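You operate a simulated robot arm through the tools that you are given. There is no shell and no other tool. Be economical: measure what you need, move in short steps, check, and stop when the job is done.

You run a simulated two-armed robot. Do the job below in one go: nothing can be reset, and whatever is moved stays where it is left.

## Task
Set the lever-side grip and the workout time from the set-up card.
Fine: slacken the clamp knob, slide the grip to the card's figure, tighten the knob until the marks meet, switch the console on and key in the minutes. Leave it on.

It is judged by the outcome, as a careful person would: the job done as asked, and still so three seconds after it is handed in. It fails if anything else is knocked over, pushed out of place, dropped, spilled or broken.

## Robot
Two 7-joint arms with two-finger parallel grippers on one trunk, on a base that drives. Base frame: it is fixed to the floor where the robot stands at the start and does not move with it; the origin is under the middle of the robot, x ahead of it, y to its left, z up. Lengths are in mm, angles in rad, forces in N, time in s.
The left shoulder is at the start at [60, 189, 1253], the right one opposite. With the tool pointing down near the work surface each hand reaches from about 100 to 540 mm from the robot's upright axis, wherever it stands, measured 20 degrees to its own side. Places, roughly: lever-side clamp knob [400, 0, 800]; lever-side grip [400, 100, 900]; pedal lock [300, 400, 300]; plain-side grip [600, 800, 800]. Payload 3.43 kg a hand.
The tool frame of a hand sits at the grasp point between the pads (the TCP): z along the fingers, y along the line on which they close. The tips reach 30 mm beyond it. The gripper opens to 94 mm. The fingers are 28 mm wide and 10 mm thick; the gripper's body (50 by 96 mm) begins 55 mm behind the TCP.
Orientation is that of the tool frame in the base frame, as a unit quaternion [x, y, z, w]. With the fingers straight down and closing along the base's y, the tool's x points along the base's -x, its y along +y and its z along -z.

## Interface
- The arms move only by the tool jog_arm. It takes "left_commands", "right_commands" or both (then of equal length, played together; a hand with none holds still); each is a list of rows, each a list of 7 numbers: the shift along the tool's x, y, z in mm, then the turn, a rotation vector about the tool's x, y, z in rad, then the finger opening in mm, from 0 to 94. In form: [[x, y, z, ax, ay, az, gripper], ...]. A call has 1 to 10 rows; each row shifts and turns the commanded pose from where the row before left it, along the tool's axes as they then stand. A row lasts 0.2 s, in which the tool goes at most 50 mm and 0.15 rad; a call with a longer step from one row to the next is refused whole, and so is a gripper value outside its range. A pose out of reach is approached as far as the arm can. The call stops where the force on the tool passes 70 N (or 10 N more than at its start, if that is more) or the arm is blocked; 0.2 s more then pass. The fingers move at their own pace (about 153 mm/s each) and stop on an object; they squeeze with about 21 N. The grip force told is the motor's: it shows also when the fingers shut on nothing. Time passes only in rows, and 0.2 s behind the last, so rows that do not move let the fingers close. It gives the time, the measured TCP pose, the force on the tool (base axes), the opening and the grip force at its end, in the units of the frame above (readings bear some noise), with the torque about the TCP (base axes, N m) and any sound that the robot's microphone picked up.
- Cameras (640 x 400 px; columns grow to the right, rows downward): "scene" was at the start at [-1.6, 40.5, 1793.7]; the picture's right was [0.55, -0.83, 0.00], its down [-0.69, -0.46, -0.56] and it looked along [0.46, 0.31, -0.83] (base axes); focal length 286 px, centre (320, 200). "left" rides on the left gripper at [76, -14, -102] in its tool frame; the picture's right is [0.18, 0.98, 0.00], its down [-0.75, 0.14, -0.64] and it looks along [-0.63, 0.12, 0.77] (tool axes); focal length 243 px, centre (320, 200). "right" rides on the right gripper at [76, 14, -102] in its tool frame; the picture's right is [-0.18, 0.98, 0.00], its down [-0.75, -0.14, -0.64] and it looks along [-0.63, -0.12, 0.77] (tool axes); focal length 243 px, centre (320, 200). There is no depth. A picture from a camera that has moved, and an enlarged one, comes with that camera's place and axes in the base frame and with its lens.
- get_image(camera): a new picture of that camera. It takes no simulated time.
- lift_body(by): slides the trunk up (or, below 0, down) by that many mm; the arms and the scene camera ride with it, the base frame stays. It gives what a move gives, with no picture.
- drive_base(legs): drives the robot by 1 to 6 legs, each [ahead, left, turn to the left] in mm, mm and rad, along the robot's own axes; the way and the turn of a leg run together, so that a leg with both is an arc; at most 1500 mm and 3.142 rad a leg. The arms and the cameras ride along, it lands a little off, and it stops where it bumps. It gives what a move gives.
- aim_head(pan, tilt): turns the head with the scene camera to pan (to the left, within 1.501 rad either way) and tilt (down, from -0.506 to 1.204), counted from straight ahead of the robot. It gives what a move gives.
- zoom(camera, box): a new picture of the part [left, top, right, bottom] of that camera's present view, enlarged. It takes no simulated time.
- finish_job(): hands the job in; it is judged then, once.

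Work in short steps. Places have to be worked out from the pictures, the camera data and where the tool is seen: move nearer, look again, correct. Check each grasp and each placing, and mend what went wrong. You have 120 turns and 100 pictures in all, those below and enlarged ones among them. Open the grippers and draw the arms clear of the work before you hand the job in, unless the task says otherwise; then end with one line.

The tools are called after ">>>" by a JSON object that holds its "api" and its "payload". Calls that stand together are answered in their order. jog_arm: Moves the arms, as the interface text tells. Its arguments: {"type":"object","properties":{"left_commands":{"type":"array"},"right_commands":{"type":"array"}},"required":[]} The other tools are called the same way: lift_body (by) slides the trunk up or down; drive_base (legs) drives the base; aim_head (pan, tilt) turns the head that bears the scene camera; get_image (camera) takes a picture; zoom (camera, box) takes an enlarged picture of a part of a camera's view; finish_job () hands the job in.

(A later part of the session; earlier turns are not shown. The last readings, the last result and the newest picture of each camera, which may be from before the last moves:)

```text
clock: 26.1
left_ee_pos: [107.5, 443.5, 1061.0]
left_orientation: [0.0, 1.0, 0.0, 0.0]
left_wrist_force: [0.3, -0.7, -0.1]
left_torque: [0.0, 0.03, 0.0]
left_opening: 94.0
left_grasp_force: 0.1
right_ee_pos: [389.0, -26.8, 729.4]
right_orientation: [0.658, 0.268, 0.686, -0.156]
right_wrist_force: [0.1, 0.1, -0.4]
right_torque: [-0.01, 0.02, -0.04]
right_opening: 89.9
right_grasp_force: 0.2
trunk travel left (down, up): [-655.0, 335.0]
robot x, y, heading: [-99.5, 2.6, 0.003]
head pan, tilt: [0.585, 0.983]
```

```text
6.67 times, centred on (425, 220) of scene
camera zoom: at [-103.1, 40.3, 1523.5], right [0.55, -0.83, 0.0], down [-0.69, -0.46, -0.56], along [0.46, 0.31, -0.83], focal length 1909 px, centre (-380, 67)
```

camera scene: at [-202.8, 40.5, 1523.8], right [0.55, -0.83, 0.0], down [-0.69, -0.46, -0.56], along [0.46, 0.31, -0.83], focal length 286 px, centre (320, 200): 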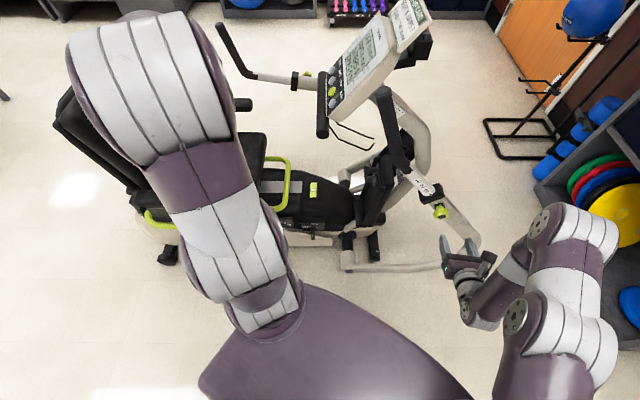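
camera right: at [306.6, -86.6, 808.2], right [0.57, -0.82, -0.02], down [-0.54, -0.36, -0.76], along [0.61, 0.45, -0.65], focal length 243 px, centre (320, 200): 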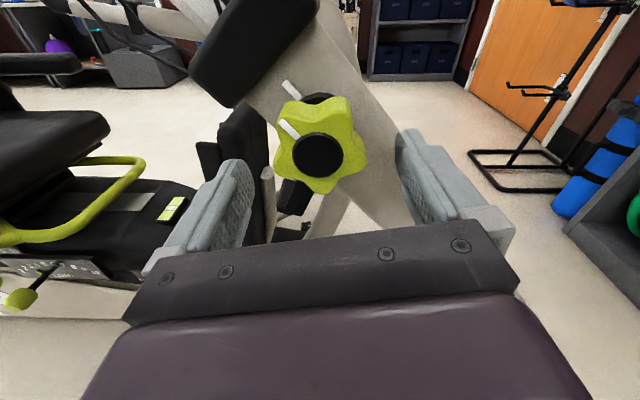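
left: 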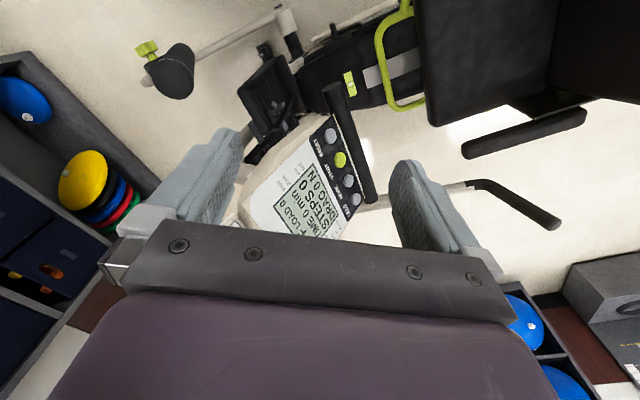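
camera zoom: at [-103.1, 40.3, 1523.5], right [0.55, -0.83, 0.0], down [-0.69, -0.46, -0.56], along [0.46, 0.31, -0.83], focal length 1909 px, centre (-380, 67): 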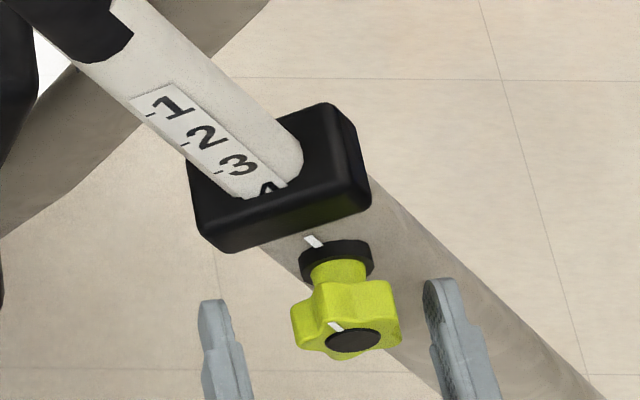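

Working the views together with the motion parallax, the knob face is really near (387, -26, 752), about 22 mm above the tool axis, with the TCP already at the face plane. I'll retreat 25 mm, raise 22 mm and look.

>>> {"api": "jog_arm", "payload": {"right_commands": [[0, 0, -25, 0, 0, 0, 90], [22, 2, 0, 0, 0, 0, 90], [0, 0, 0, 0, 0, 0, 90]]}}

>>> {"api": "get_image", "payload": {"camera": "right"}}

>>> {"api": "zoom", "payload": {"camera": "scene", "box": [385, 190, 465, 250]}}

```text
clock: 26.9
left_ee_pos: [109.0, 443.2, 1060.6]
left_orientation: [0.0, 1.0, 0.0, 0.0]
left_wrist_force: [-0.1, 0.0, 0.1]
left_torque: [0.04, -0.01, 0.02]
left_opening: 94.3
left_grasp_force: 0.1
right_ee_pos: [369.5, -39.7, 753.5]
right_orientation: [0.657, 0.267, 0.688, -0.155]
right_wrist_force: [0.5, -0.4, -0.5]
right_torque: [0.04, -0.01, 0.0]
right_opening: 90.3
right_grasp_force: 0.0
trunk travel left (down, up): [-655.0, 335.0]
robot x, y, heading: [-102.0, -1.5, -0.002]
head pan, tilt: [0.585, 0.983]
```

```text
63 pictures are left
camera right: at [286.2, -99.9, 831.2], right [0.57, -0.82, -0.02], down [-0.54, -0.36, -0.76], along [0.62, 0.45, -0.65], focal length 243 px, centre (320, 200)
```

right: 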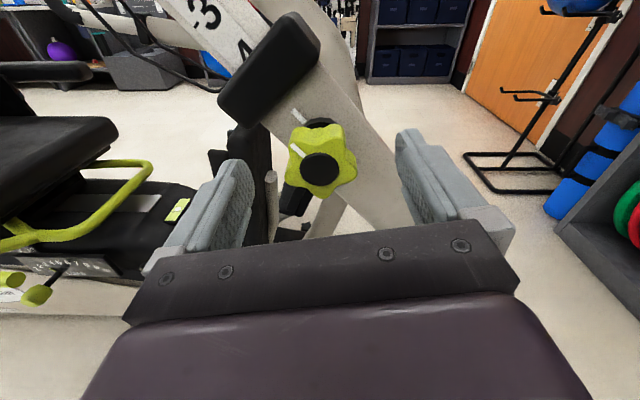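

```text
6.67 times, centred on (425, 220) of scene
camera zoom: at [-102.3, 40.0, 1523.7], right [0.55, -0.83, 0.0], down [-0.69, -0.46, -0.56], along [0.46, 0.31, -0.83], focal length 1909 px, centre (-380, 67)
```

zoom: 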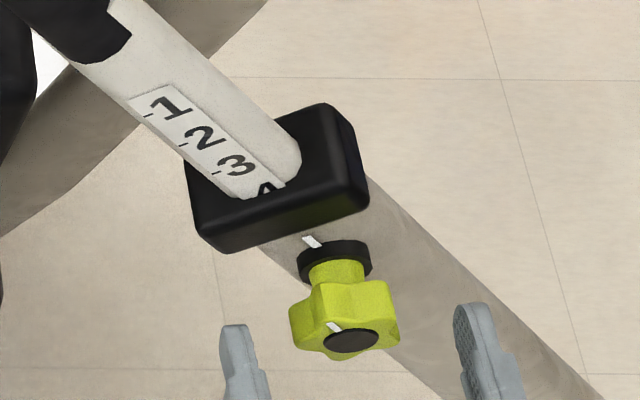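

Now on-axis; the face is about 18 mm ahead. I'll advance 14 mm and close on the knob.

>>> {"api": "jog_arm", "payload": {"right_commands": [[0, 0, 14, 0, 0, 0, 90], [0, 0, 0, 0, 0, 0, 90], [0, 0, 0, 0, 0, 0, 30], [0, 0, 0, 0, 0, 0, 30], [0, 0, 0, 0, 0, 0, 30]]}}

>>> {"api": "get_image", "payload": {"camera": "right"}}

>>> {"api": "zoom", "payload": {"camera": "scene", "box": [385, 190, 465, 250]}}

```text
clock: 28.1
left_ee_pos: [108.7, 443.8, 1059.9]
left_orientation: [0.0, 1.0, 0.0, -0.001]
left_wrist_force: [-0.8, -0.1, -0.2]
left_torque: [0.02, -0.01, -0.04]
left_opening: 93.8
left_grasp_force: 0.0
right_ee_pos: [380.9, -31.7, 753.3]
right_orientation: [0.657, 0.268, 0.688, -0.154]
right_wrist_force: [-1.6, 2.4, -3.1]
right_torque: [0.28, -0.4, -0.61]
right_opening: 43.3
right_grasp_force: 45.0
trunk travel left (down, up): [-655.0, 335.0]
robot x, y, heading: [-102.6, 0.1, -0.002]
head pan, tilt: [0.585, 0.983]
```

```text
61 pictures are left
camera right: at [297.7, -91.8, 830.8], right [0.57, -0.82, -0.02], down [-0.54, -0.36, -0.76], along [0.62, 0.45, -0.65], focal length 243 px, centre (320, 200)
```

right: 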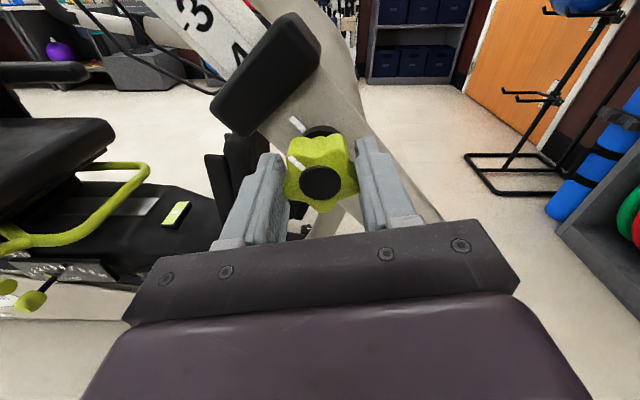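

```text
6.67 times, centred on (425, 220) of scene
camera zoom: at [-102.7, 40.9, 1523.7], right [0.55, -0.83, 0.0], down [-0.69, -0.46, -0.56], along [0.46, 0.31, -0.83], focal length 1909 px, centre (-380, 67)
```

zoom: 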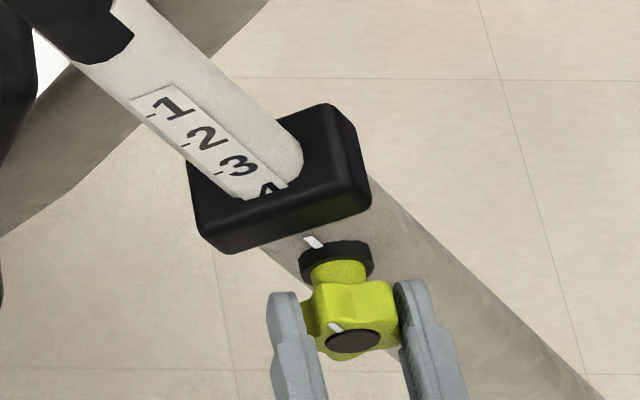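

The knob is held at 43 mm. I'll turn it anticlockwise (as seen from its face) by 0.75 rad.

>>> {"api": "jog_arm", "payload": {"right_commands": [[0, 0, 0, 0, 0, -0.15, 30], [0, 0, 0, 0, 0, -0.15, 30], [0, 0, 0, 0, 0, -0.15, 30], [0, 0, 0, 0, 0, -0.15, 30], [0, 0, 0, 0, 0, -0.15, 30], [0, 0, 0, 0, 0, 0, 30]]}}

>>> {"api": "zoom", "payload": {"camera": "scene", "box": [385, 190, 465, 250]}}

```text
clock: 29.5
left_ee_pos: [108.9, 444.8, 1060.6]
left_orientation: [0.001, 1.0, 0.0, 0.0]
left_wrist_force: [-0.5, 0.3, -0.8]
left_torque: [0.01, 0.0, -0.02]
left_opening: 93.9
left_grasp_force: 0.0
right_ee_pos: [380.2, -31.6, 753.0]
right_orientation: [0.514, 0.491, 0.695, 0.108]
right_wrist_force: [-11.8, 7.2, -20.0]
right_torque: [0.24, -0.32, -0.33]
right_opening: 43.0
right_grasp_force: 45.0
trunk travel left (down, up): [-655.0, 335.0]
robot x, y, heading: [-101.5, 0.0, -0.003]
head pan, tilt: [0.585, 0.983]
```

```text
6.67 times, centred on (425, 220) of scene
camera zoom: at [-102.2, 41.1, 1523.5], right [0.55, -0.83, 0.0], down [-0.69, -0.46, -0.55], along [0.46, 0.31, -0.83], focal length 1909 px, centre (-380, 67)
```

zoom: 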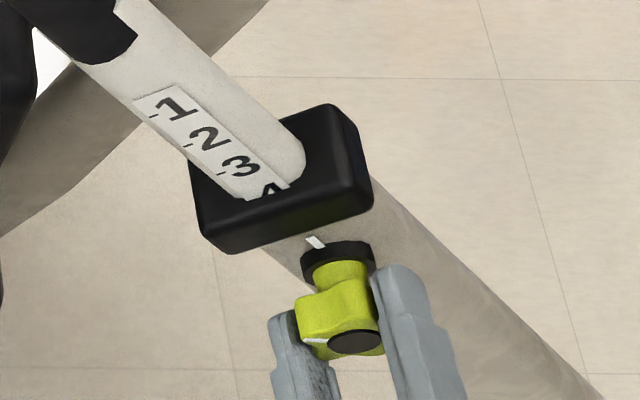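

The knob turns with the hand; the mark swung anticlockwise. I'll turn a further 0.9 rad.

>>> {"api": "jog_arm", "payload": {"right_commands": [[0, 0, 0, 0, 0, -0.15, 30], [0, 0, 0, 0, 0, -0.15, 30], [0, 0, 0, 0, 0, -0.15, 30], [0, 0, 0, 0, 0, -0.15, 30], [0, 0, 0, 0, 0, -0.15, 30], [0, 0, 0, 0, 0, -0.15, 30], [0, 0, 0, 0, 0, 0, 30]]}}

>>> {"api": "zoom", "payload": {"camera": "scene", "box": [385, 190, 465, 250]}}

```text
clock: 31.1
left_ee_pos: [109.9, 443.5, 1061.3]
left_orientation: [0.0, 1.0, 0.0, -0.001]
left_wrist_force: [-0.4, 0.2, 0.5]
left_torque: [0.01, 0.03, 0.01]
left_opening: 94.2
left_grasp_force: 0.1
right_ee_pos: [380.5, -32.0, 749.7]
right_orientation: [0.25, 0.666, 0.578, 0.399]
right_wrist_force: [-18.6, 4.8, -37.0]
right_torque: [-0.09, 0.17, -0.04]
right_opening: 42.4
right_grasp_force: 44.9
trunk travel left (down, up): [-655.0, 335.0]
robot x, y, heading: [-99.9, -2.5, 0.006]
head pan, tilt: [0.585, 0.983]
```

```text
6.67 times, centred on (425, 220) of scene
camera zoom: at [-101.2, 40.9, 1523.6], right [0.55, -0.83, 0.0], down [-0.69, -0.46, -0.55], along [0.46, 0.31, -0.83], focal length 1909 px, centre (-380, 67)
```

zoom: 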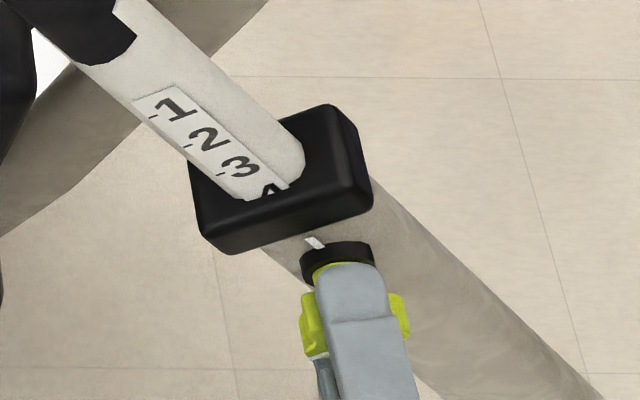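

Turned about 1.65 rad. I'll ease the right hand's load slightly, keep hold of the knob, and bring the left hand up over the grip's upper end for a look.

>>> {"api": "jog_arm", "payload": {"right_commands": [[0.7, -2.5, 0, 0, 0, 0, 30], [0, 0, 0, 0, 0, 0, 30], [0, 0, 0, 0, 0, 0, 30], [0, 0, 0, 0, 0, 0, 30], [0, 0, 0, 0, 0, 0, 30], [0, 0, 0, 0, 0, 0, 30], [0, 0, 0, 0, 0, 0, 30], [0, 0, 0, 0, 0, 0, 30]], "left_commands": [[0, 0, -42, 0, 0, 0, 80], [0, 0, -42, 0, 0, 0, 80], [0, 0, -42, 0, 0, 0, 80], [0, 0, -42, 0, 0, 0, 80], [-30, -35, 0, 0, 0, 0, 80], [-30, -35, 0, 0, 0, 0, 80], [-30, -35, 0, 0, 0, 0, 80], [-30, -30, 0, 0, 0, 0, 80]]}}

>>> {"api": "get_image", "payload": {"camera": "left"}}

>>> {"api": "get_image", "payload": {"camera": "scene"}}

```text
clock: 32.9
left_ee_pos: [225.0, 299.7, 1068.6]
left_orientation: [0.0, 1.0, 0.0, 0.0]
left_wrist_force: [0.6, 0.6, 0.3]
left_torque: [0.01, 0.0, 0.02]
left_opening: 80.0
left_grasp_force: 0.1
left hand out of reach, approached as far as the arm can: row 1, 2, 3, 4
right_ee_pos: [381.9, -32.6, 751.7]
right_orientation: [0.249, 0.664, 0.581, 0.399]
right_wrist_force: [-19.2, 0.0, -23.2]
right_torque: [-0.2, 0.35, 0.62]
right_opening: 42.3
right_grasp_force: 45.0
trunk travel left (down, up): [-655.0, 335.0]
robot x, y, heading: [-104.2, 0.3, -0.002]
head pan, tilt: [0.585, 0.983]
```

```text
57 pictures are left
camera left: at [148.3, 285.7, 1171.2], right [-0.18, 0.98, 0.0], down [0.75, 0.14, 0.64], along [0.63, 0.12, -0.77], focal length 243 px, centre (320, 200)
```

left: 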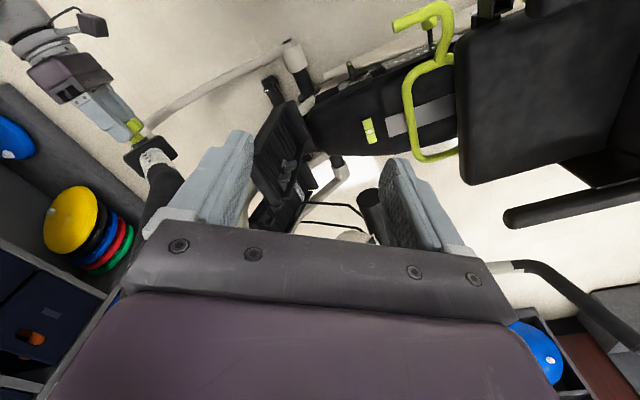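

```text
56 pictures are left
camera scene: at [-103.2, 40.4, 1523.7], right [0.55, -0.83, 0.0], down [-0.69, -0.46, -0.56], along [0.46, 0.31, -0.83], focal length 286 px, centre (320, 200)
```

scene: 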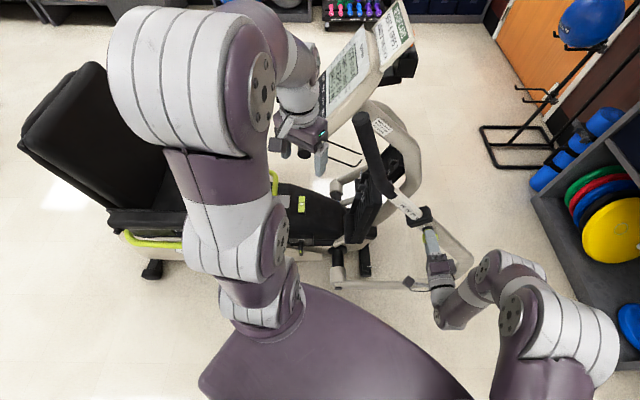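

The left hand cannot point straight down that high, so I'll take the grip from the side. I'll turn the left hand in place so it points forward-right and slightly down, fingers closing across the grip tube.

>>> {"api": "jog_arm", "payload": {"left_commands": [[0, 0, 0, 0.0556, -0.1049, 0.0663, 80], [0, 0, 0, 0.0556, -0.1049, 0.0663, 80], [0, 0, 0, 0.0556, -0.1049, 0.0663, 80], [0, 0, 0, 0.0556, -0.1049, 0.0663, 80], [0, 0, 0, 0.0556, -0.1049, 0.0663, 80], [0, 0, 0, 0.0556, -0.1049, 0.0663, 80], [0, 0, 0, 0.0556, -0.1049, 0.0663, 80], [0, 0, 0, 0.0556, -0.1049, 0.0663, 80], [0, 0, 0, 0.0556, -0.1049, 0.0663, 80], [0, 0, 0, 0.0556, -0.1049, 0.0663, 80]]}}

>>> {"api": "get_image", "payload": {"camera": "scene"}}

>>> {"api": "get_image", "payload": {"camera": "left"}}

```text
clock: 35.1
left_ee_pos: [230.3, 299.7, 1033.3]
left_orientation: [0.21, 0.904, -0.179, 0.327]
left_wrist_force: [0.5, -0.5, 0.2]
left_torque: [-0.02, -0.02, 0.01]
left_opening: 80.1
left_grasp_force: 0.1
left hand out of reach, approached as far as the arm can: row 7, 8, 9, 10
right_ee_pos: [379.6, -32.5, 750.3]
right_orientation: [0.25, 0.664, 0.58, 0.399]
right_wrist_force: [-17.2, 1.7, -20.4]
right_torque: [-0.29, 0.43, 0.32]
right_opening: 42.3
right_grasp_force: 44.6
trunk travel left (down, up): [-655.0, 335.0]
robot x, y, heading: [-100.7, 2.6, 0.0]
head pan, tilt: [0.585, 0.983]
```

```text
55 pictures are left
camera scene: at [-102.8, 40.5, 1523.7], right [0.55, -0.83, 0.0], down [-0.69, -0.46, -0.56], along [0.46, 0.31, -0.83], focal length 286 px, centre (320, 200)
```

scene: 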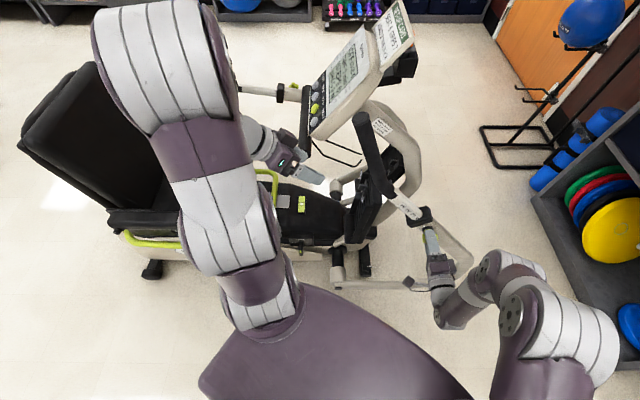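

```text
54 pictures are left
camera left: at [117.0, 356.5, 1060.4], right [0.36, 0.88, -0.31], down [0.27, 0.22, 0.94], along [0.89, -0.42, -0.16], focal length 243 px, centre (320, 200)
```

left: 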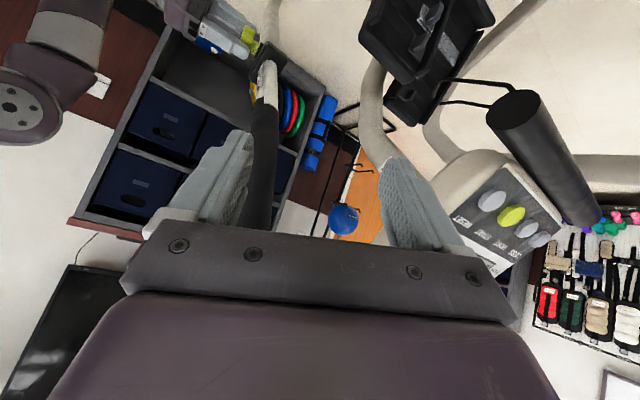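

The grip tube shows just inside the left finger's line. The commanded height is still above reach, so I'll bring the command down 100 mm and see where the hand settles.

>>> {"api": "jog_arm", "payload": {"left_commands": [[45.6, 5.2, 19.9, 0, 0, 0, 80], [45.6, 5.2, 19.9, 0, 0, 0, 80], [0, 0, 0, 0, 0, 0, 80]]}}

```text
clock: 35.9
left_ee_pos: [190.8, 314.9, 941.3]
left_orientation: [0.211, 0.904, -0.179, 0.327]
left_wrist_force: [-0.3, 0.6, 1.3]
left_torque: [0.0, -0.02, 0.01]
left_opening: 80.1
left_grasp_force: 0.1
right_ee_pos: [379.8, -31.7, 750.3]
right_orientation: [0.251, 0.664, 0.58, 0.4]
right_wrist_force: [-15.9, 3.2, -19.6]
right_torque: [-0.33, 0.54, -0.67]
right_opening: 42.3
right_grasp_force: 45.1
trunk travel left (down, up): [-655.0, 335.0]
robot x, y, heading: [-99.9, -0.2, -0.004]
head pan, tilt: [0.585, 0.983]
```

The hand follows along its present axes. I'll move it nearer the grip tube and pitch it up so it crosses the tube rather than lying along it.

>>> {"api": "jog_arm", "payload": {"left_commands": [[-35, -8.3, 11.8, 0, 0, 0, 80], [-35, -8.3, 11.8, 0, 0, 0, 80], [-35, -8.3, 11.8, 0, 0, 0, 80], [0, 0, 0, 0, -0.12, 0, 80], [0, 0, 0, 0, -0.12, 0, 80], [0, 0, 0, 0, -0.12, 0, 80], [0, 0, 0, 0, -0.12, 0, 80], [0, 0, 0, 0, 0, 0, 80]]}}

>>> {"api": "get_image", "payload": {"camera": "left"}}

>>> {"api": "zoom", "payload": {"camera": "scene", "box": [260, 80, 460, 240]}}

```text
clock: 37.7
left_ee_pos: [272.5, 247.1, 984.8]
left_orientation: [0.19, 0.863, -0.201, 0.422]
left_wrist_force: [-0.1, 0.8, 0.5]
left_torque: [0.04, 0.0, 0.0]
left_opening: 80.2
left_grasp_force: 0.0
left hand out of reach, approached as far as the arm can: row 5, 6, 7
right_ee_pos: [381.3, -32.3, 751.1]
right_orientation: [0.251, 0.664, 0.58, 0.399]
right_wrist_force: [-14.9, 3.0, -17.7]
right_torque: [-0.34, 0.48, -0.56]
right_opening: 42.3
right_grasp_force: 45.3
trunk travel left (down, up): [-655.0, 335.0]
robot x, y, heading: [-99.9, -0.7, 0.006]
head pan, tilt: [0.585, 0.983]
```

```text
53 pictures are left
camera left: at [153.9, 298.5, 984.0], right [0.38, 0.86, -0.33], down [0.08, 0.33, 0.94], along [0.92, -0.39, 0.05], focal length 243 px, centre (320, 200)
```

left: 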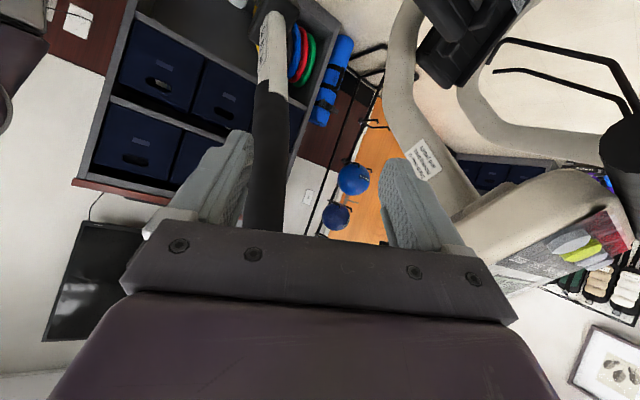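

```text
2.50 times, centred on (360, 160) of scene
camera zoom: at [-102.6, 40.7, 1523.7], right [0.55, -0.83, 0.0], down [-0.69, -0.46, -0.56], along [0.46, 0.31, -0.83], focal length 716 px, centre (220, 300)
```

zoom: 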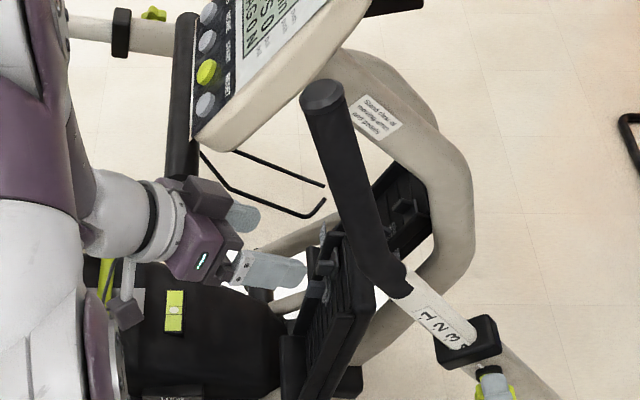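

I place the grip tube near (335, 170, 1000), about 95 mm off. I'll centre it sideways and pitch the hand up further before closing in.

>>> {"api": "jog_arm", "payload": {"left_commands": [[-15, -18, 0, 0, 0, 0, 80], [-15, -19, 10, 0, -0.1, 0, 80], [0, 0, 10, 0, -0.12, 0, 80], [0, 0, 0, 0, -0.12, 0, 80], [0, 0, 0, 0, 0, 0, 80]]}}

>>> {"api": "get_image", "payload": {"camera": "left"}}

```text
clock: 38.9
left_ee_pos: [274.3, 221.3, 1004.2]
left_orientation: [0.187, 0.857, -0.204, 0.436]
left_wrist_force: [0.0, 0.2, 0.7]
left_torque: [-0.05, 0.03, 0.01]
left_opening: 80.1
left_grasp_force: 0.1
left hand out of reach, approached as far as the arm can: row 2, 3, 4
right_ee_pos: [379.5, -32.9, 749.8]
right_orientation: [0.251, 0.663, 0.58, 0.401]
right_wrist_force: [-13.3, 0.7, -16.5]
right_torque: [-0.29, 0.4, 0.28]
right_opening: 42.1
right_grasp_force: 45.1
trunk travel left (down, up): [-655.0, 335.0]
robot x, y, heading: [-101.1, 0.9, 0.004]
head pan, tilt: [0.585, 0.983]
```

```text
51 pictures are left
camera left: at [155.0, 272.9, 999.1], right [0.39, 0.86, -0.34], down [0.05, 0.34, 0.94], along [0.92, -0.38, 0.09], focal length 243 px, centre (320, 200)
```

left: 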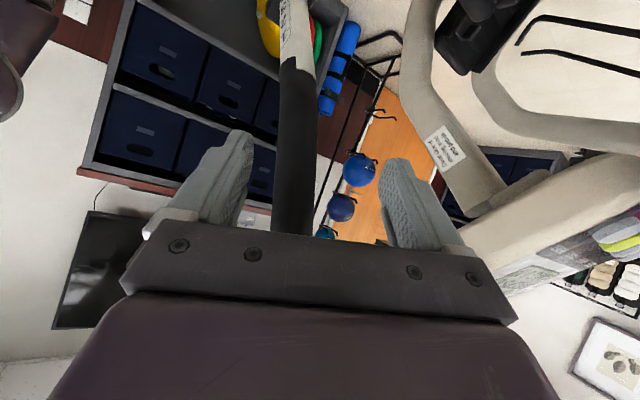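

Tube is 19 mm off-centre and roughly 75 mm deeper. I'll advance along the fingers with that shift, adding pitch as room appears.

>>> {"api": "jog_arm", "payload": {"left_commands": [[0, -10, 25, 0, 0, 0, 80], [-10, -9, 20, 0, 0, 0, 80], [0, 0, 0, 0, -0.1, 0, 80], [0, 0, 0, 0, -0.1, 0, 80], [0, 0, 0, 0, 0, 0, 80]]}}

>>> {"api": "get_image", "payload": {"camera": "left"}}

>>> {"api": "zoom", "payload": {"camera": "scene", "box": [260, 80, 460, 240]}}

```text
clock: 40.1
left_ee_pos: [298.2, 179.2, 991.1]
left_orientation: [0.177, 0.835, -0.212, 0.476]
left_wrist_force: [0.5, -0.3, -0.2]
left_torque: [-0.01, 0.02, 0.0]
left_opening: 80.3
left_grasp_force: 0.1
left hand out of reach, approached as far as the arm can: row 4
right_ee_pos: [380.8, -31.3, 751.4]
right_orientation: [0.251, 0.664, 0.58, 0.4]
right_wrist_force: [-11.7, 1.2, -15.0]
right_torque: [-0.23, 0.44, 0.22]
right_opening: 42.4
right_grasp_force: 44.8
trunk travel left (down, up): [-655.0, 335.0]
robot x, y, heading: [-99.4, -3.4, 0.003]
head pan, tilt: [0.585, 0.983]
```

```text
50 pictures are left
camera left: at [180.9, 227.7, 975.0], right [0.4, 0.85, -0.34], down [-0.03, 0.38, 0.92], along [0.92, -0.36, 0.18], focal length 243 px, centre (320, 200)
```

left: 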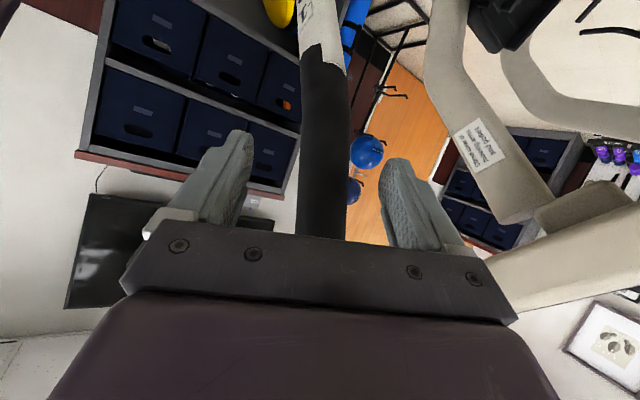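

```text
2.50 times, centred on (360, 160) of scene
camera zoom: at [-102.5, 40.5, 1523.7], right [0.55, -0.83, 0.0], down [-0.69, -0.46, -0.56], along [0.46, 0.31, -0.83], focal length 716 px, centre (220, 300)
```

zoom: 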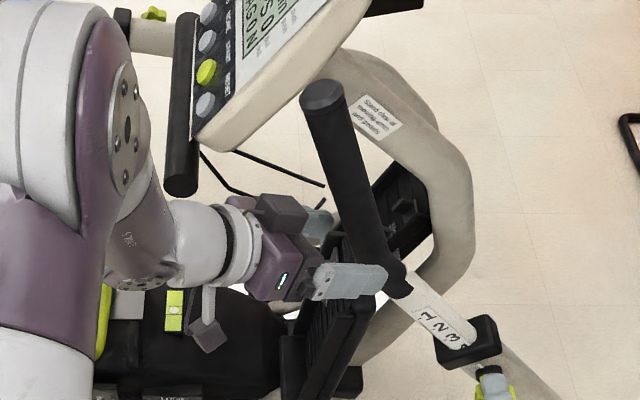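

The tube is centred between the fingers. I'll advance 30 mm more and check.

>>> {"api": "jog_arm", "payload": {"left_commands": [[0, 2, 15, 0, 0, 0, 80], [0, 2, 15, 0, 0, 0, 80], [0, 0, 0, 0, 0, 0, 80]]}}

>>> {"api": "get_image", "payload": {"camera": "left"}}

>>> {"api": "zoom", "payload": {"camera": "scene", "box": [260, 80, 460, 240]}}

```text
clock: 40.9
left_ee_pos: [323.8, 168.1, 976.1]
left_orientation: [0.176, 0.835, -0.211, 0.476]
left_wrist_force: [-0.1, -0.8, -0.7]
left_torque: [0.03, 0.0, 0.01]
left_opening: 80.0
left_grasp_force: 0.1
right_ee_pos: [380.1, -31.4, 749.9]
right_orientation: [0.251, 0.664, 0.58, 0.399]
right_wrist_force: [-11.5, 1.8, -14.8]
right_torque: [-0.25, 0.39, 0.1]
right_opening: 42.4
right_grasp_force: 44.9
trunk travel left (down, up): [-655.0, 335.0]
robot x, y, heading: [-101.0, 1.7, -0.004]
head pan, tilt: [0.585, 0.983]
```

```text
48 pictures are left
camera left: at [204.9, 216.3, 960.0], right [0.4, 0.85, -0.34], down [-0.03, 0.38, 0.92], along [0.92, -0.36, 0.18], focal length 243 px, centre (320, 200)
```

left: 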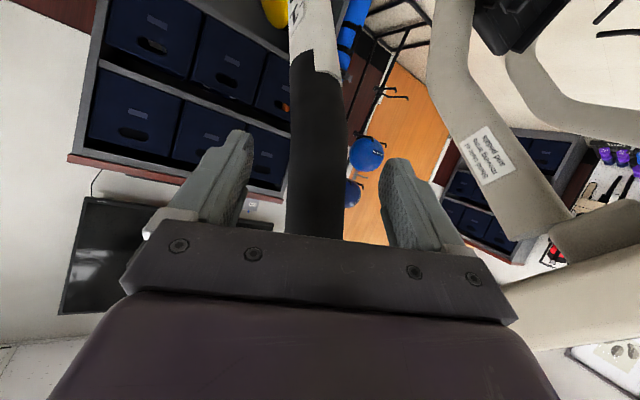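

```text
2.50 times, centred on (360, 160) of scene
camera zoom: at [-102.5, 40.5, 1523.7], right [0.55, -0.83, 0.0], down [-0.69, -0.46, -0.56], along [0.46, 0.31, -0.83], focal length 716 px, centre (220, 300)
```

zoom: 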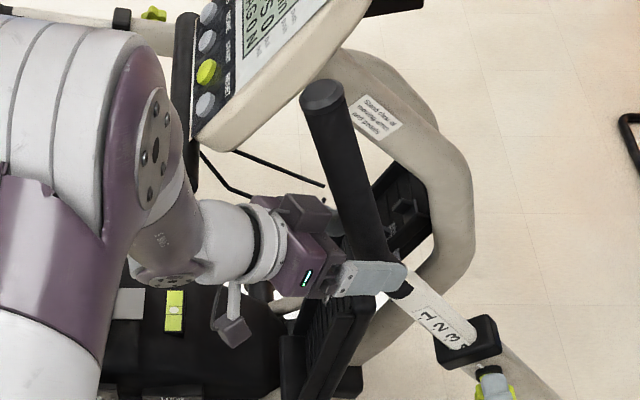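

About 28 mm remain to the tube axis; I'll advance 20 mm (leaving clearance for the gripper body) and close.

>>> {"api": "jog_arm", "payload": {"left_commands": [[0, 0, 10, 0, 0, 0, 80], [0, 0, 10, 0, 0, 0, 80], [0, 0, 0, 0, 0, 0, 20], [0, 0, 0, 0, 0, 0, 20], [0, 0, 0, 0, 0, 0, 20]]}}

>>> {"api": "get_image", "payload": {"camera": "left"}}

>>> {"api": "zoom", "payload": {"camera": "scene", "box": [320, 120, 480, 240]}}

```text
clock: 42.1
left_ee_pos: [336.4, 155.8, 964.9]
left_orientation: [0.176, 0.835, -0.212, 0.475]
left_wrist_force: [-21.2, -8.2, -4.6]
left_torque: [-3.34, -0.03, -0.45]
left_opening: 40.9
left_grasp_force: 45.7
right_ee_pos: [381.7, -31.8, 751.0]
right_orientation: [0.249, 0.664, 0.58, 0.401]
right_wrist_force: [4.8, 6.3, -24.3]
right_torque: [-0.46, 0.68, -0.43]
right_opening: 42.6
right_grasp_force: 44.8
trunk travel left (down, up): [-655.0, 335.0]
robot x, y, heading: [-98.8, -0.9, 0.002]
head pan, tilt: [0.585, 0.983]
```

```text
46 pictures are left
camera left: at [217.4, 205.1, 949.9], right [0.4, 0.85, -0.35], down [-0.02, 0.39, 0.92], along [0.92, -0.36, 0.17], focal length 243 px, centre (320, 200)
```

left: 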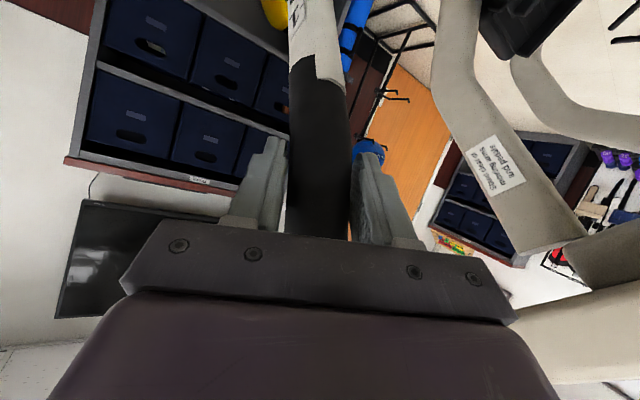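

```text
3.33 times, centred on (400, 180) of scene
camera zoom: at [-103.1, 40.6, 1523.5], right [0.55, -0.83, 0.0], down [-0.69, -0.46, -0.56], along [0.46, 0.31, -0.83], focal length 954 px, centre (53, 267)
```

zoom: 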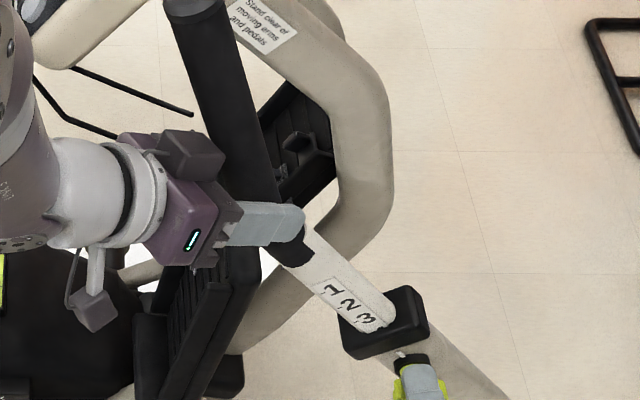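

The grip is held at 41 mm. The slide axis works out near (-0.345, 0.51, 0.79); I'll pull 20 mm along it and check the scale.

>>> {"api": "jog_arm", "payload": {"left_commands": [[-2.4, 0.6, -4.4, 0, 0, 0, 20], [-2.4, 0.6, -4.4, 0, 0, 0, 20], [-2.4, 0.6, -4.4, 0, 0, 0, 20], [-2.4, 0.6, -4.4, 0, 0, 0, 20], [0, 0, 0, 0, 0, 0, 20]]}}

>>> {"api": "zoom", "payload": {"camera": "scene", "box": [380, 170, 460, 230]}}

```text
clock: 43.3
left_ee_pos: [328.4, 167.1, 981.0]
left_orientation: [0.176, 0.836, -0.212, 0.474]
left_wrist_force: [-33.9, -9.7, -22.3]
left_torque: [-2.55, -0.92, -0.56]
left_opening: 41.0
left_grasp_force: 45.2
right_ee_pos: [381.7, -32.9, 751.0]
right_orientation: [0.249, 0.664, 0.581, 0.4]
right_wrist_force: [11.0, 6.3, -25.4]
right_torque: [-0.12, 0.16, 0.71]
right_opening: 42.2
right_grasp_force: 44.5
trunk travel left (down, up): [-655.0, 335.0]
robot x, y, heading: [-102.8, 0.3, 0.001]
head pan, tilt: [0.585, 0.983]
```

```text
6.67 times, centred on (420, 200) of scene
camera zoom: at [-103.0, 40.4, 1523.6], right [0.55, -0.83, 0.0], down [-0.69, -0.46, -0.56], along [0.46, 0.31, -0.83], focal length 1909 px, centre (-347, 200)
```

zoom: 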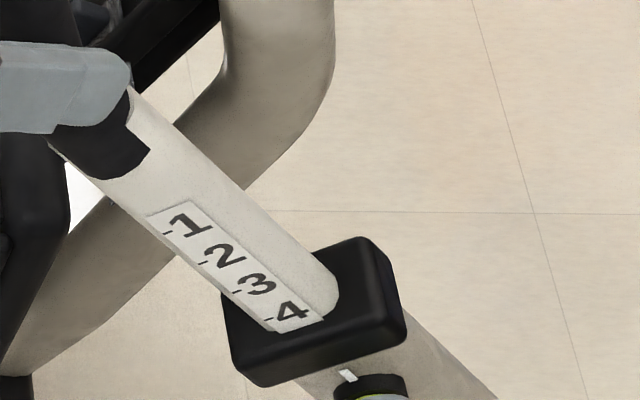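

The grip slides freely; 4 has come clear of the collar. I'll pull a further 40 mm.

>>> {"api": "jog_arm", "payload": {"left_commands": [[-4.7, 1.1, -8.8, 0, 0, 0, 20], [-4.7, 1.1, -8.8, 0, 0, 0, 20], [-4.7, 1.1, -8.8, 0, 0, 0, 20], [-4.7, 1.1, -8.8, 0, 0, 0, 20], [0, 0, 0, 0, 0, 0, 20]]}}

>>> {"api": "zoom", "payload": {"camera": "scene", "box": [380, 170, 460, 230]}}

```text
clock: 44.5
left_ee_pos: [314.0, 188.9, 1011.0]
left_orientation: [0.173, 0.838, -0.213, 0.472]
left_wrist_force: [-37.7, 17.2, -41.6]
left_torque: [-2.31, -1.03, -0.22]
left_opening: 40.6
left_grasp_force: 45.1
right_ee_pos: [381.6, -33.4, 750.5]
right_orientation: [0.251, 0.664, 0.579, 0.401]
right_wrist_force: [7.0, -22.9, -20.1]
right_torque: [-0.11, 0.22, 0.49]
right_opening: 42.1
right_grasp_force: 44.7
trunk travel left (down, up): [-655.0, 335.0]
robot x, y, heading: [-103.0, 2.5, 0.001]
head pan, tilt: [0.585, 0.983]
```

```text
6.67 times, centred on (420, 200) of scene
camera zoom: at [-103.3, 43.0, 1523.4], right [0.55, -0.83, 0.0], down [-0.69, -0.46, -0.55], along [0.46, 0.3, -0.83], focal length 1909 px, centre (-347, 200)
```

zoom: 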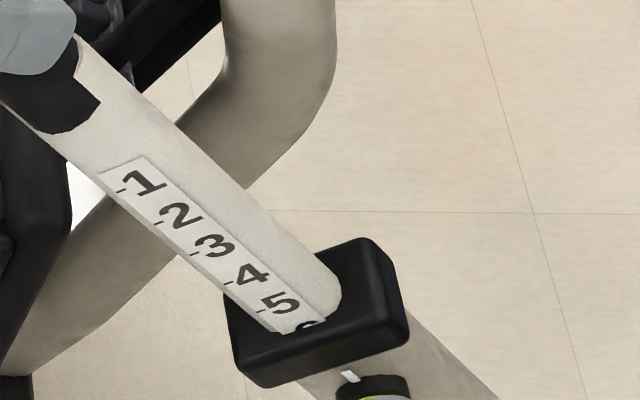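

Now 5 shows and 6 is just emerging. I'll zoom tightly to see how the tick meets the collar edge.

>>> {"api": "zoom", "payload": {"camera": "scene", "box": [408, 205, 438, 225]}}

```text
16.00 times, centred on (423, 215) of scene
camera zoom: at [-103.3, 43.0, 1523.4], right [0.55, -0.83, 0.0], down [-0.69, -0.46, -0.55], along [0.46, 0.3, -0.83], focal length 4582 px, centre (-1328, -40)
```

zoom: 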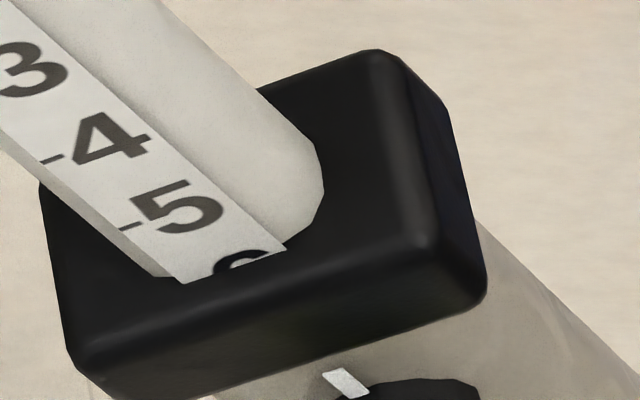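

Ticks sit mid-digit; at the collar edge it now reads about 5.65. The plain-side grip may already be set, so I'll look at it as a reference for how a set figure meets its collar.

>>> {"api": "zoom", "payload": {"camera": "scene", "box": [230, 70, 330, 120]}}

>>> {"api": "zoom", "payload": {"camera": "scene", "box": [300, 0, 430, 140]}}

```text
6.40 times, centred on (280, 95) of scene
camera zoom: at [-103.3, 43.0, 1523.4], right [0.55, -0.83, 0.0], down [-0.69, -0.46, -0.55], along [0.46, 0.3, -0.83], focal length 1833 px, centre (576, 872)
```

zoom: 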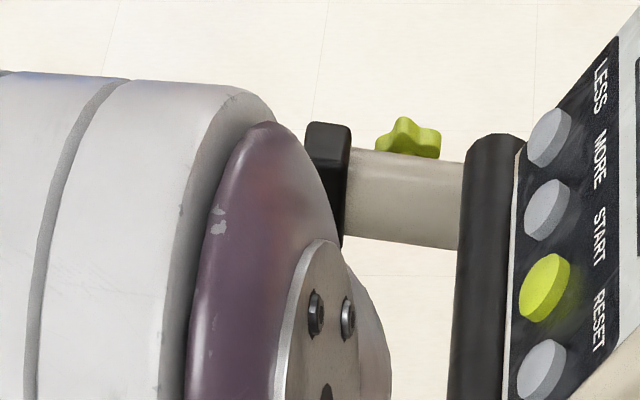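

```text
2.86 times, centred on (365, 70) of scene
camera zoom: at [-103.3, 43.0, 1523.4], right [0.55, -0.83, 0.0], down [-0.69, -0.46, -0.55], along [0.46, 0.3, -0.83], focal length 818 px, centre (191, 571)
```

zoom: 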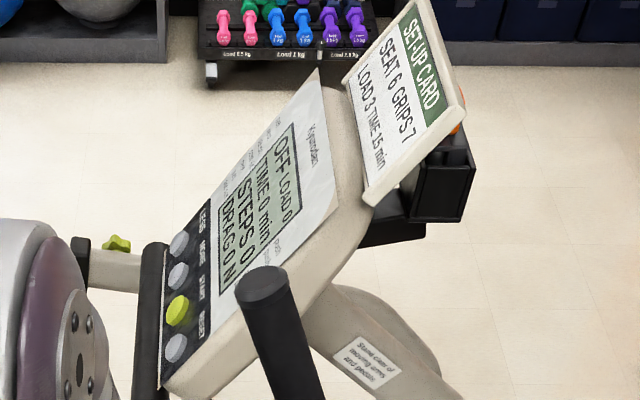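

I'll pull about 38 mm more, with the direction trimmed by the side-load felt.

>>> {"api": "jog_arm", "payload": {"left_commands": [[-2.2, 1.4, -9, 0, 0, 0, 20], [-2.2, 1.4, -9, 0, 0, 0, 20], [-2.2, 1.4, -9, 0, 0, 0, 20], [-2.2, 1.4, -9, 0, 0, 0, 20], [0, 0, 0, 0, 0, 0, 20]]}}

>>> {"api": "zoom", "payload": {"camera": "scene", "box": [402, 201, 438, 225]}}

```text
clock: 45.7
left_ee_pos: [307.3, 199.6, 1026.2]
left_orientation: [0.176, 0.835, -0.211, 0.476]
left_wrist_force: [-13.5, 14.0, -29.6]
left_torque: [-2.15, 0.95, -0.87]
left_opening: 40.9
left_grasp_force: 45.1
left hand out of reach, approached as far as the arm can: row 3, 4
right_ee_pos: [380.6, -30.7, 751.6]
right_orientation: [0.25, 0.664, 0.58, 0.401]
right_wrist_force: [-8.8, -25.9, -7.5]
right_torque: [-0.31, 0.51, -0.91]
right_opening: 42.4
right_grasp_force: 45.1
trunk travel left (down, up): [-655.0, 335.0]
robot x, y, heading: [-102.0, -2.7, -0.002]
head pan, tilt: [0.585, 0.983]
```

```text
16.00 times, centred on (420, 213) of scene
camera zoom: at [-102.4, 41.5, 1523.7], right [0.55, -0.83, 0.0], down [-0.69, -0.46, -0.55], along [0.46, 0.31, -0.83], focal length 4582 px, centre (-1280, -8)
```

zoom: 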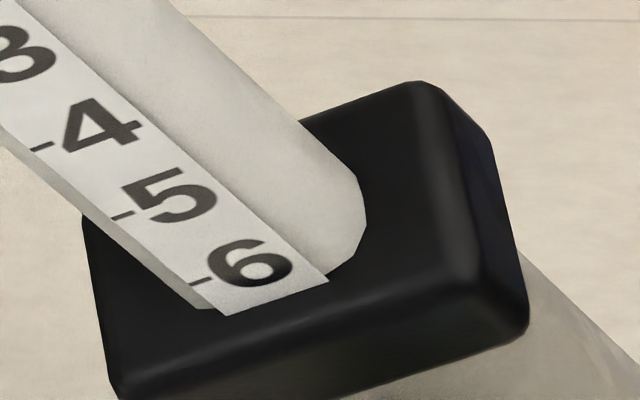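

It reads about 6.35 and the arm is at its folding limit. I'll let go, slide the hand 35 mm down the grip tube and take hold again.

>>> {"api": "jog_arm", "payload": {"left_commands": [[0, 0, 0, 0, 0, 0, 70], [0, 0, 0, 0, 0, 0, 70], [8.3, -1.4, 8.1, 0, 0, 0, 70], [8.3, -1.4, 8.1, 0, 0, 0, 70], [8.3, -1.4, 8.1, 0, 0, 0, 70], [0, 0, 0, 0, 0, 0, 70]]}}

>>> {"api": "get_image", "payload": {"camera": "left"}}

>>> {"api": "zoom", "payload": {"camera": "scene", "box": [320, 120, 480, 240]}}

```text
clock: 47.1
left_ee_pos: [310.9, 185.3, 995.1]
left_orientation: [0.176, 0.835, -0.21, 0.476]
left_wrist_force: [0.6, 0.1, -0.1]
left_torque: [-0.03, 0.0, -0.01]
left_opening: 70.2
left_grasp_force: 0.0
right_ee_pos: [381.3, -32.8, 750.4]
right_orientation: [0.25, 0.664, 0.58, 0.4]
right_wrist_force: [-7.9, -4.5, -10.3]
right_torque: [-0.32, 0.61, 1.25]
right_opening: 42.3
right_grasp_force: 44.7
trunk travel left (down, up): [-655.0, 335.0]
robot x, y, heading: [-98.2, 0.0, -0.004]
head pan, tilt: [0.585, 0.983]
```

```text
38 pictures are left
camera left: at [192.2, 233.9, 978.7], right [0.4, 0.85, -0.34], down [-0.03, 0.38, 0.92], along [0.92, -0.36, 0.18], focal length 243 px, centre (320, 200)
```

left: 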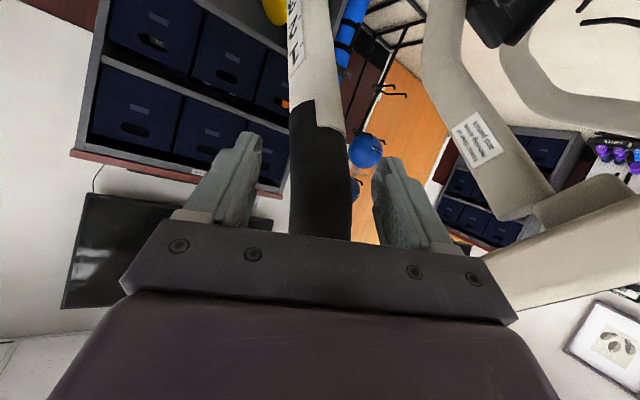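

```text
3.33 times, centred on (400, 180) of scene
camera zoom: at [-102.2, 39.6, 1523.8], right [0.55, -0.83, 0.0], down [-0.69, -0.46, -0.56], along [0.46, 0.31, -0.83], focal length 954 px, centre (53, 267)
```

zoom: 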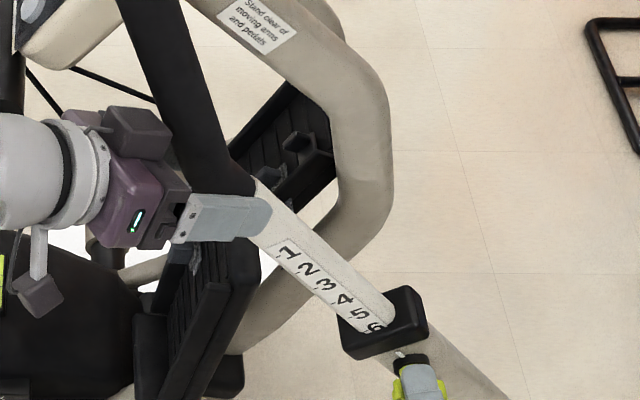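

The grip stayed put, and the fingers straddle it. I'll close and pull 18 mm more.

>>> {"api": "jog_arm", "payload": {"left_commands": [[0, 0, 4, 0, 0, 0, 20], [0, 0, 0, 0, 0, 0, 20], [0, 0, 0, 0, 0, 0, 20], [-1.9, 0.9, -5.6, 0, 0, 0, 20], [-1.9, 0.9, -5.6, 0, 0, 0, 20], [-1.9, 0.9, -5.6, 0, 0, 0, 20], [0, 0, 0, 0, 0, 0, 20]]}}

>>> {"api": "zoom", "payload": {"camera": "scene", "box": [402, 201, 438, 225]}}

```text
clock: 48.7
left_ee_pos: [308.3, 194.6, 1006.3]
left_orientation: [0.175, 0.835, -0.209, 0.477]
left_wrist_force: [23.5, -0.2, -2.7]
left_torque: [-1.81, 0.62, -1.07]
left_opening: 42.3
left_grasp_force: 44.9
right_ee_pos: [380.9, -33.1, 750.3]
right_orientation: [0.25, 0.664, 0.58, 0.4]
right_wrist_force: [-25.4, -2.2, 4.0]
right_torque: [-0.01, -0.01, -0.92]
right_opening: 42.7
right_grasp_force: 45.1
trunk travel left (down, up): [-655.0, 335.0]
robot x, y, heading: [-98.8, 0.4, 0.001]
head pan, tilt: [0.585, 0.983]
```

```text
16.00 times, centred on (420, 213) of scene
camera zoom: at [-101.6, 40.5, 1523.9], right [0.55, -0.83, 0.0], down [-0.69, -0.46, -0.55], along [0.46, 0.31, -0.83], focal length 4582 px, centre (-1280, -8)
```

zoom: 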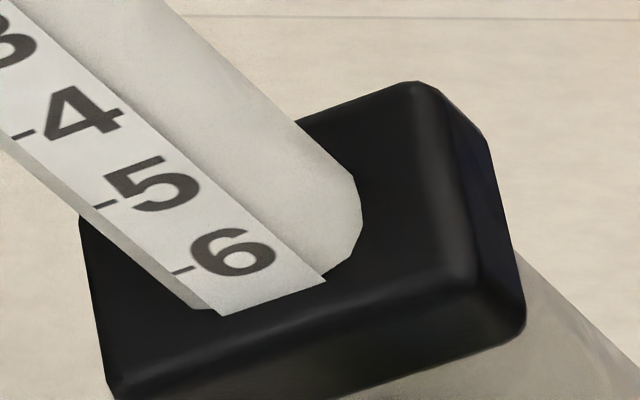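

Reads about 6.55. I'll pull on, about 13 mm, easing the sideways load.

>>> {"api": "jog_arm", "payload": {"left_commands": [[-3.4, 1.5, -5, 0, 0, 0, 20], [-3.4, 1.5, -5, 0, 0, 0, 20], [0, 0, 0, 0, 0, 0, 20]]}}

>>> {"api": "zoom", "payload": {"camera": "scene", "box": [402, 201, 438, 225]}}

```text
clock: 49.5
left_ee_pos: [303.9, 196.4, 1009.9]
left_orientation: [0.176, 0.836, -0.209, 0.475]
left_wrist_force: [28.0, 4.2, -2.5]
left_torque: [-1.67, 0.49, -0.54]
left_opening: 42.2
left_grasp_force: 44.7
left hand out of reach, approached as far as the arm can: row 2
right_ee_pos: [380.3, -31.7, 750.2]
right_orientation: [0.25, 0.664, 0.581, 0.399]
right_wrist_force: [-30.3, -8.3, 8.6]
right_torque: [-0.07, 0.15, 0.99]
right_opening: 42.3
right_grasp_force: 44.6
trunk travel left (down, up): [-655.0, 335.0]
robot x, y, heading: [-103.7, -1.9, 0.001]
head pan, tilt: [0.585, 0.983]
```

```text
16.00 times, centred on (420, 213) of scene
camera zoom: at [-101.7, 40.7, 1523.8], right [0.55, -0.83, 0.0], down [-0.69, -0.46, -0.55], along [0.46, 0.31, -0.83], focal length 4582 px, centre (-1280, -8)
```

zoom: 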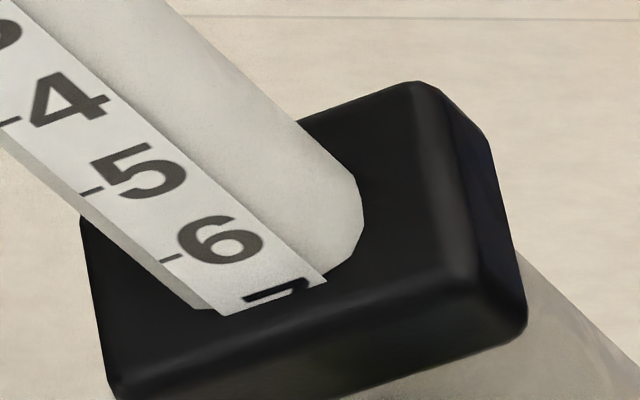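

Now about 6.7 at the edge, which looks just like the starting view of "4". To settle how a figure is read, I'll release the grip, withdraw the left arm, and view the plain-side scale for comparison.

>>> {"api": "jog_arm", "payload": {"left_commands": [[0, 0, 0, 0, 0, 0, 80], [0, 0, 0, 0, 0, 0, 80], [12, 0, -25, 0, 0, 0, 80], [12, 0, -25, 0, 0, 0, 80], [12, 0, -25, 0, 0, 0, 80], [20, 10, -25, 0, 0, 0, 80], [20, 10, -25, 0, 0, 0, 80]]}}

```text
clock: 51.1
left_ee_pos: [303.6, 196.6, 1008.2]
left_orientation: [0.176, 0.837, -0.209, 0.474]
left_wrist_force: [-0.1, 0.1, 0.8]
left_torque: [0.02, 0.0, 0.02]
left_opening: 80.0
left_grasp_force: 0.0
left hand out of reach, approached as far as the arm can: row 3, 4, 5, 6, 7
right_ee_pos: [381.6, -31.3, 750.8]
right_orientation: [0.249, 0.664, 0.581, 0.4]
right_wrist_force: [-6.8, 3.3, -10.2]
right_torque: [-0.14, 0.19, -0.63]
right_opening: 42.5
right_grasp_force: 45.0
trunk travel left (down, up): [-655.0, 335.0]
robot x, y, heading: [-101.8, 0.5, -0.002]
head pan, tilt: [0.585, 0.983]
```

It can't back straight out from here. I'll first lower along the hand's own x (down and away from the tube), then pitch the hand back down while retreating.

>>> {"api": "jog_arm", "payload": {"left_commands": [[12, 0, 0, 0, 0, 0, 80], [12, 0, 0, 0, 0, 0, 80], [12, 0, 0, 0, 0, 0, 80], [10, 0, -10, 0, 0.05, 0, 80], [10, 0, -15, 0, 0.05, 0, 80], [10, 0, -15, 0, 0.05, 0, 80], [10, 0, -15, 0, 0.05, 0, 80]]}}

>>> {"api": "get_image", "payload": {"camera": "left"}}

```text
clock: 52.7
left_ee_pos: [243.8, 230.2, 1004.7]
left_orientation: [0.197, 0.879, -0.193, 0.39]
left_wrist_force: [-0.6, 0.0, 0.4]
left_torque: [-0.05, -0.01, -0.03]
left_opening: 80.0
left_grasp_force: 0.0
left hand out of reach, approached as far as the arm can: row 1, 2, 3
right_ee_pos: [381.8, -31.8, 750.5]
right_orientation: [0.251, 0.664, 0.58, 0.399]
right_wrist_force: [-4.5, 2.6, -8.1]
right_torque: [-0.24, 0.38, 0.16]
right_opening: 42.2
right_grasp_force: 45.5
trunk travel left (down, up): [-655.0, 335.0]
robot x, y, heading: [-102.7, 0.6, -0.003]
head pan, tilt: [0.585, 0.983]
```

```text
34 pictures are left
camera left: at [126.6, 283.7, 1013.2], right [0.37, 0.87, -0.32], down [0.15, 0.29, 0.95], along [0.92, -0.4, -0.02], focal length 243 px, centre (320, 200)
```

left: 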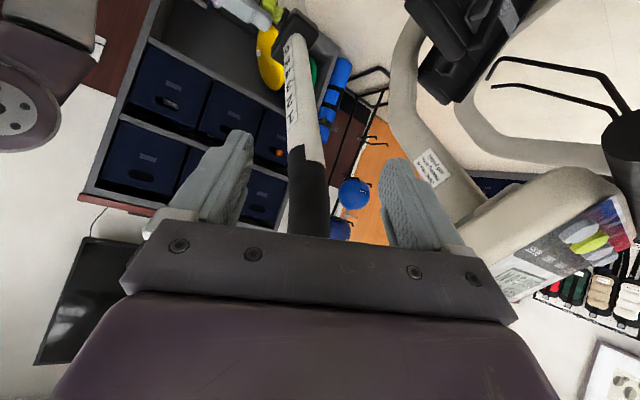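

Clear of the grip. Now I'll draw the left hand back and left, out of the head camera's line to the plain side.

>>> {"api": "jog_arm", "payload": {"left_commands": [[28, 21, -25, 0, 0, 0, 80], [28, 21, -25, 0, 0, 0, 80], [28, 21, -25, 0, 0, 0, 80], [28, 21, -25, 0, 0, 0, 80], [28, 21, -25, 0, 0, 0, 80], [28, 21, -25, 0, 0, 0, 80]]}}

>>> {"api": "get_image", "payload": {"camera": "scene"}}

```text
clock: 54.1
left_ee_pos: [125.1, 381.2, 912.1]
left_orientation: [0.197, 0.878, -0.193, 0.391]
left_wrist_force: [-0.2, 0.0, -0.4]
left_torque: [0.02, -0.02, -0.03]
left_opening: 80.1
left_grasp_force: 0.1
left hand out of reach, approached as far as the arm can: row 3, 4, 5, 6
right_ee_pos: [382.1, -32.7, 749.2]
right_orientation: [0.251, 0.664, 0.58, 0.4]
right_wrist_force: [-5.0, 4.8, -8.3]
right_torque: [-0.26, 0.35, -1.24]
right_opening: 42.3
right_grasp_force: 45.1
trunk travel left (down, up): [-655.0, 335.0]
robot x, y, heading: [-99.6, -1.3, -0.004]
head pan, tilt: [0.585, 0.983]
```

```text
33 pictures are left
camera scene: at [-102.4, 41.8, 1523.7], right [0.55, -0.83, 0.0], down [-0.69, -0.46, -0.55], along [0.46, 0.31, -0.83], focal length 286 px, centre (320, 200)
```

scene: 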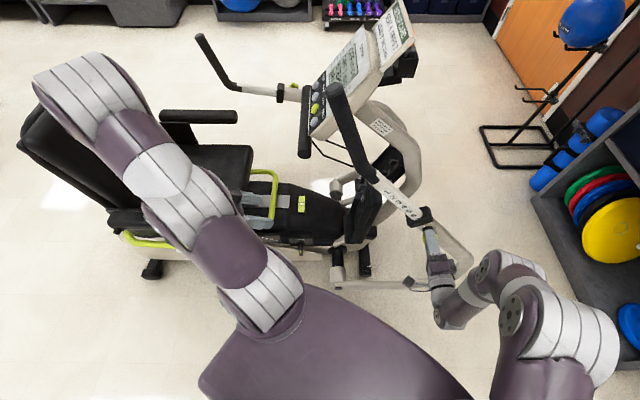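

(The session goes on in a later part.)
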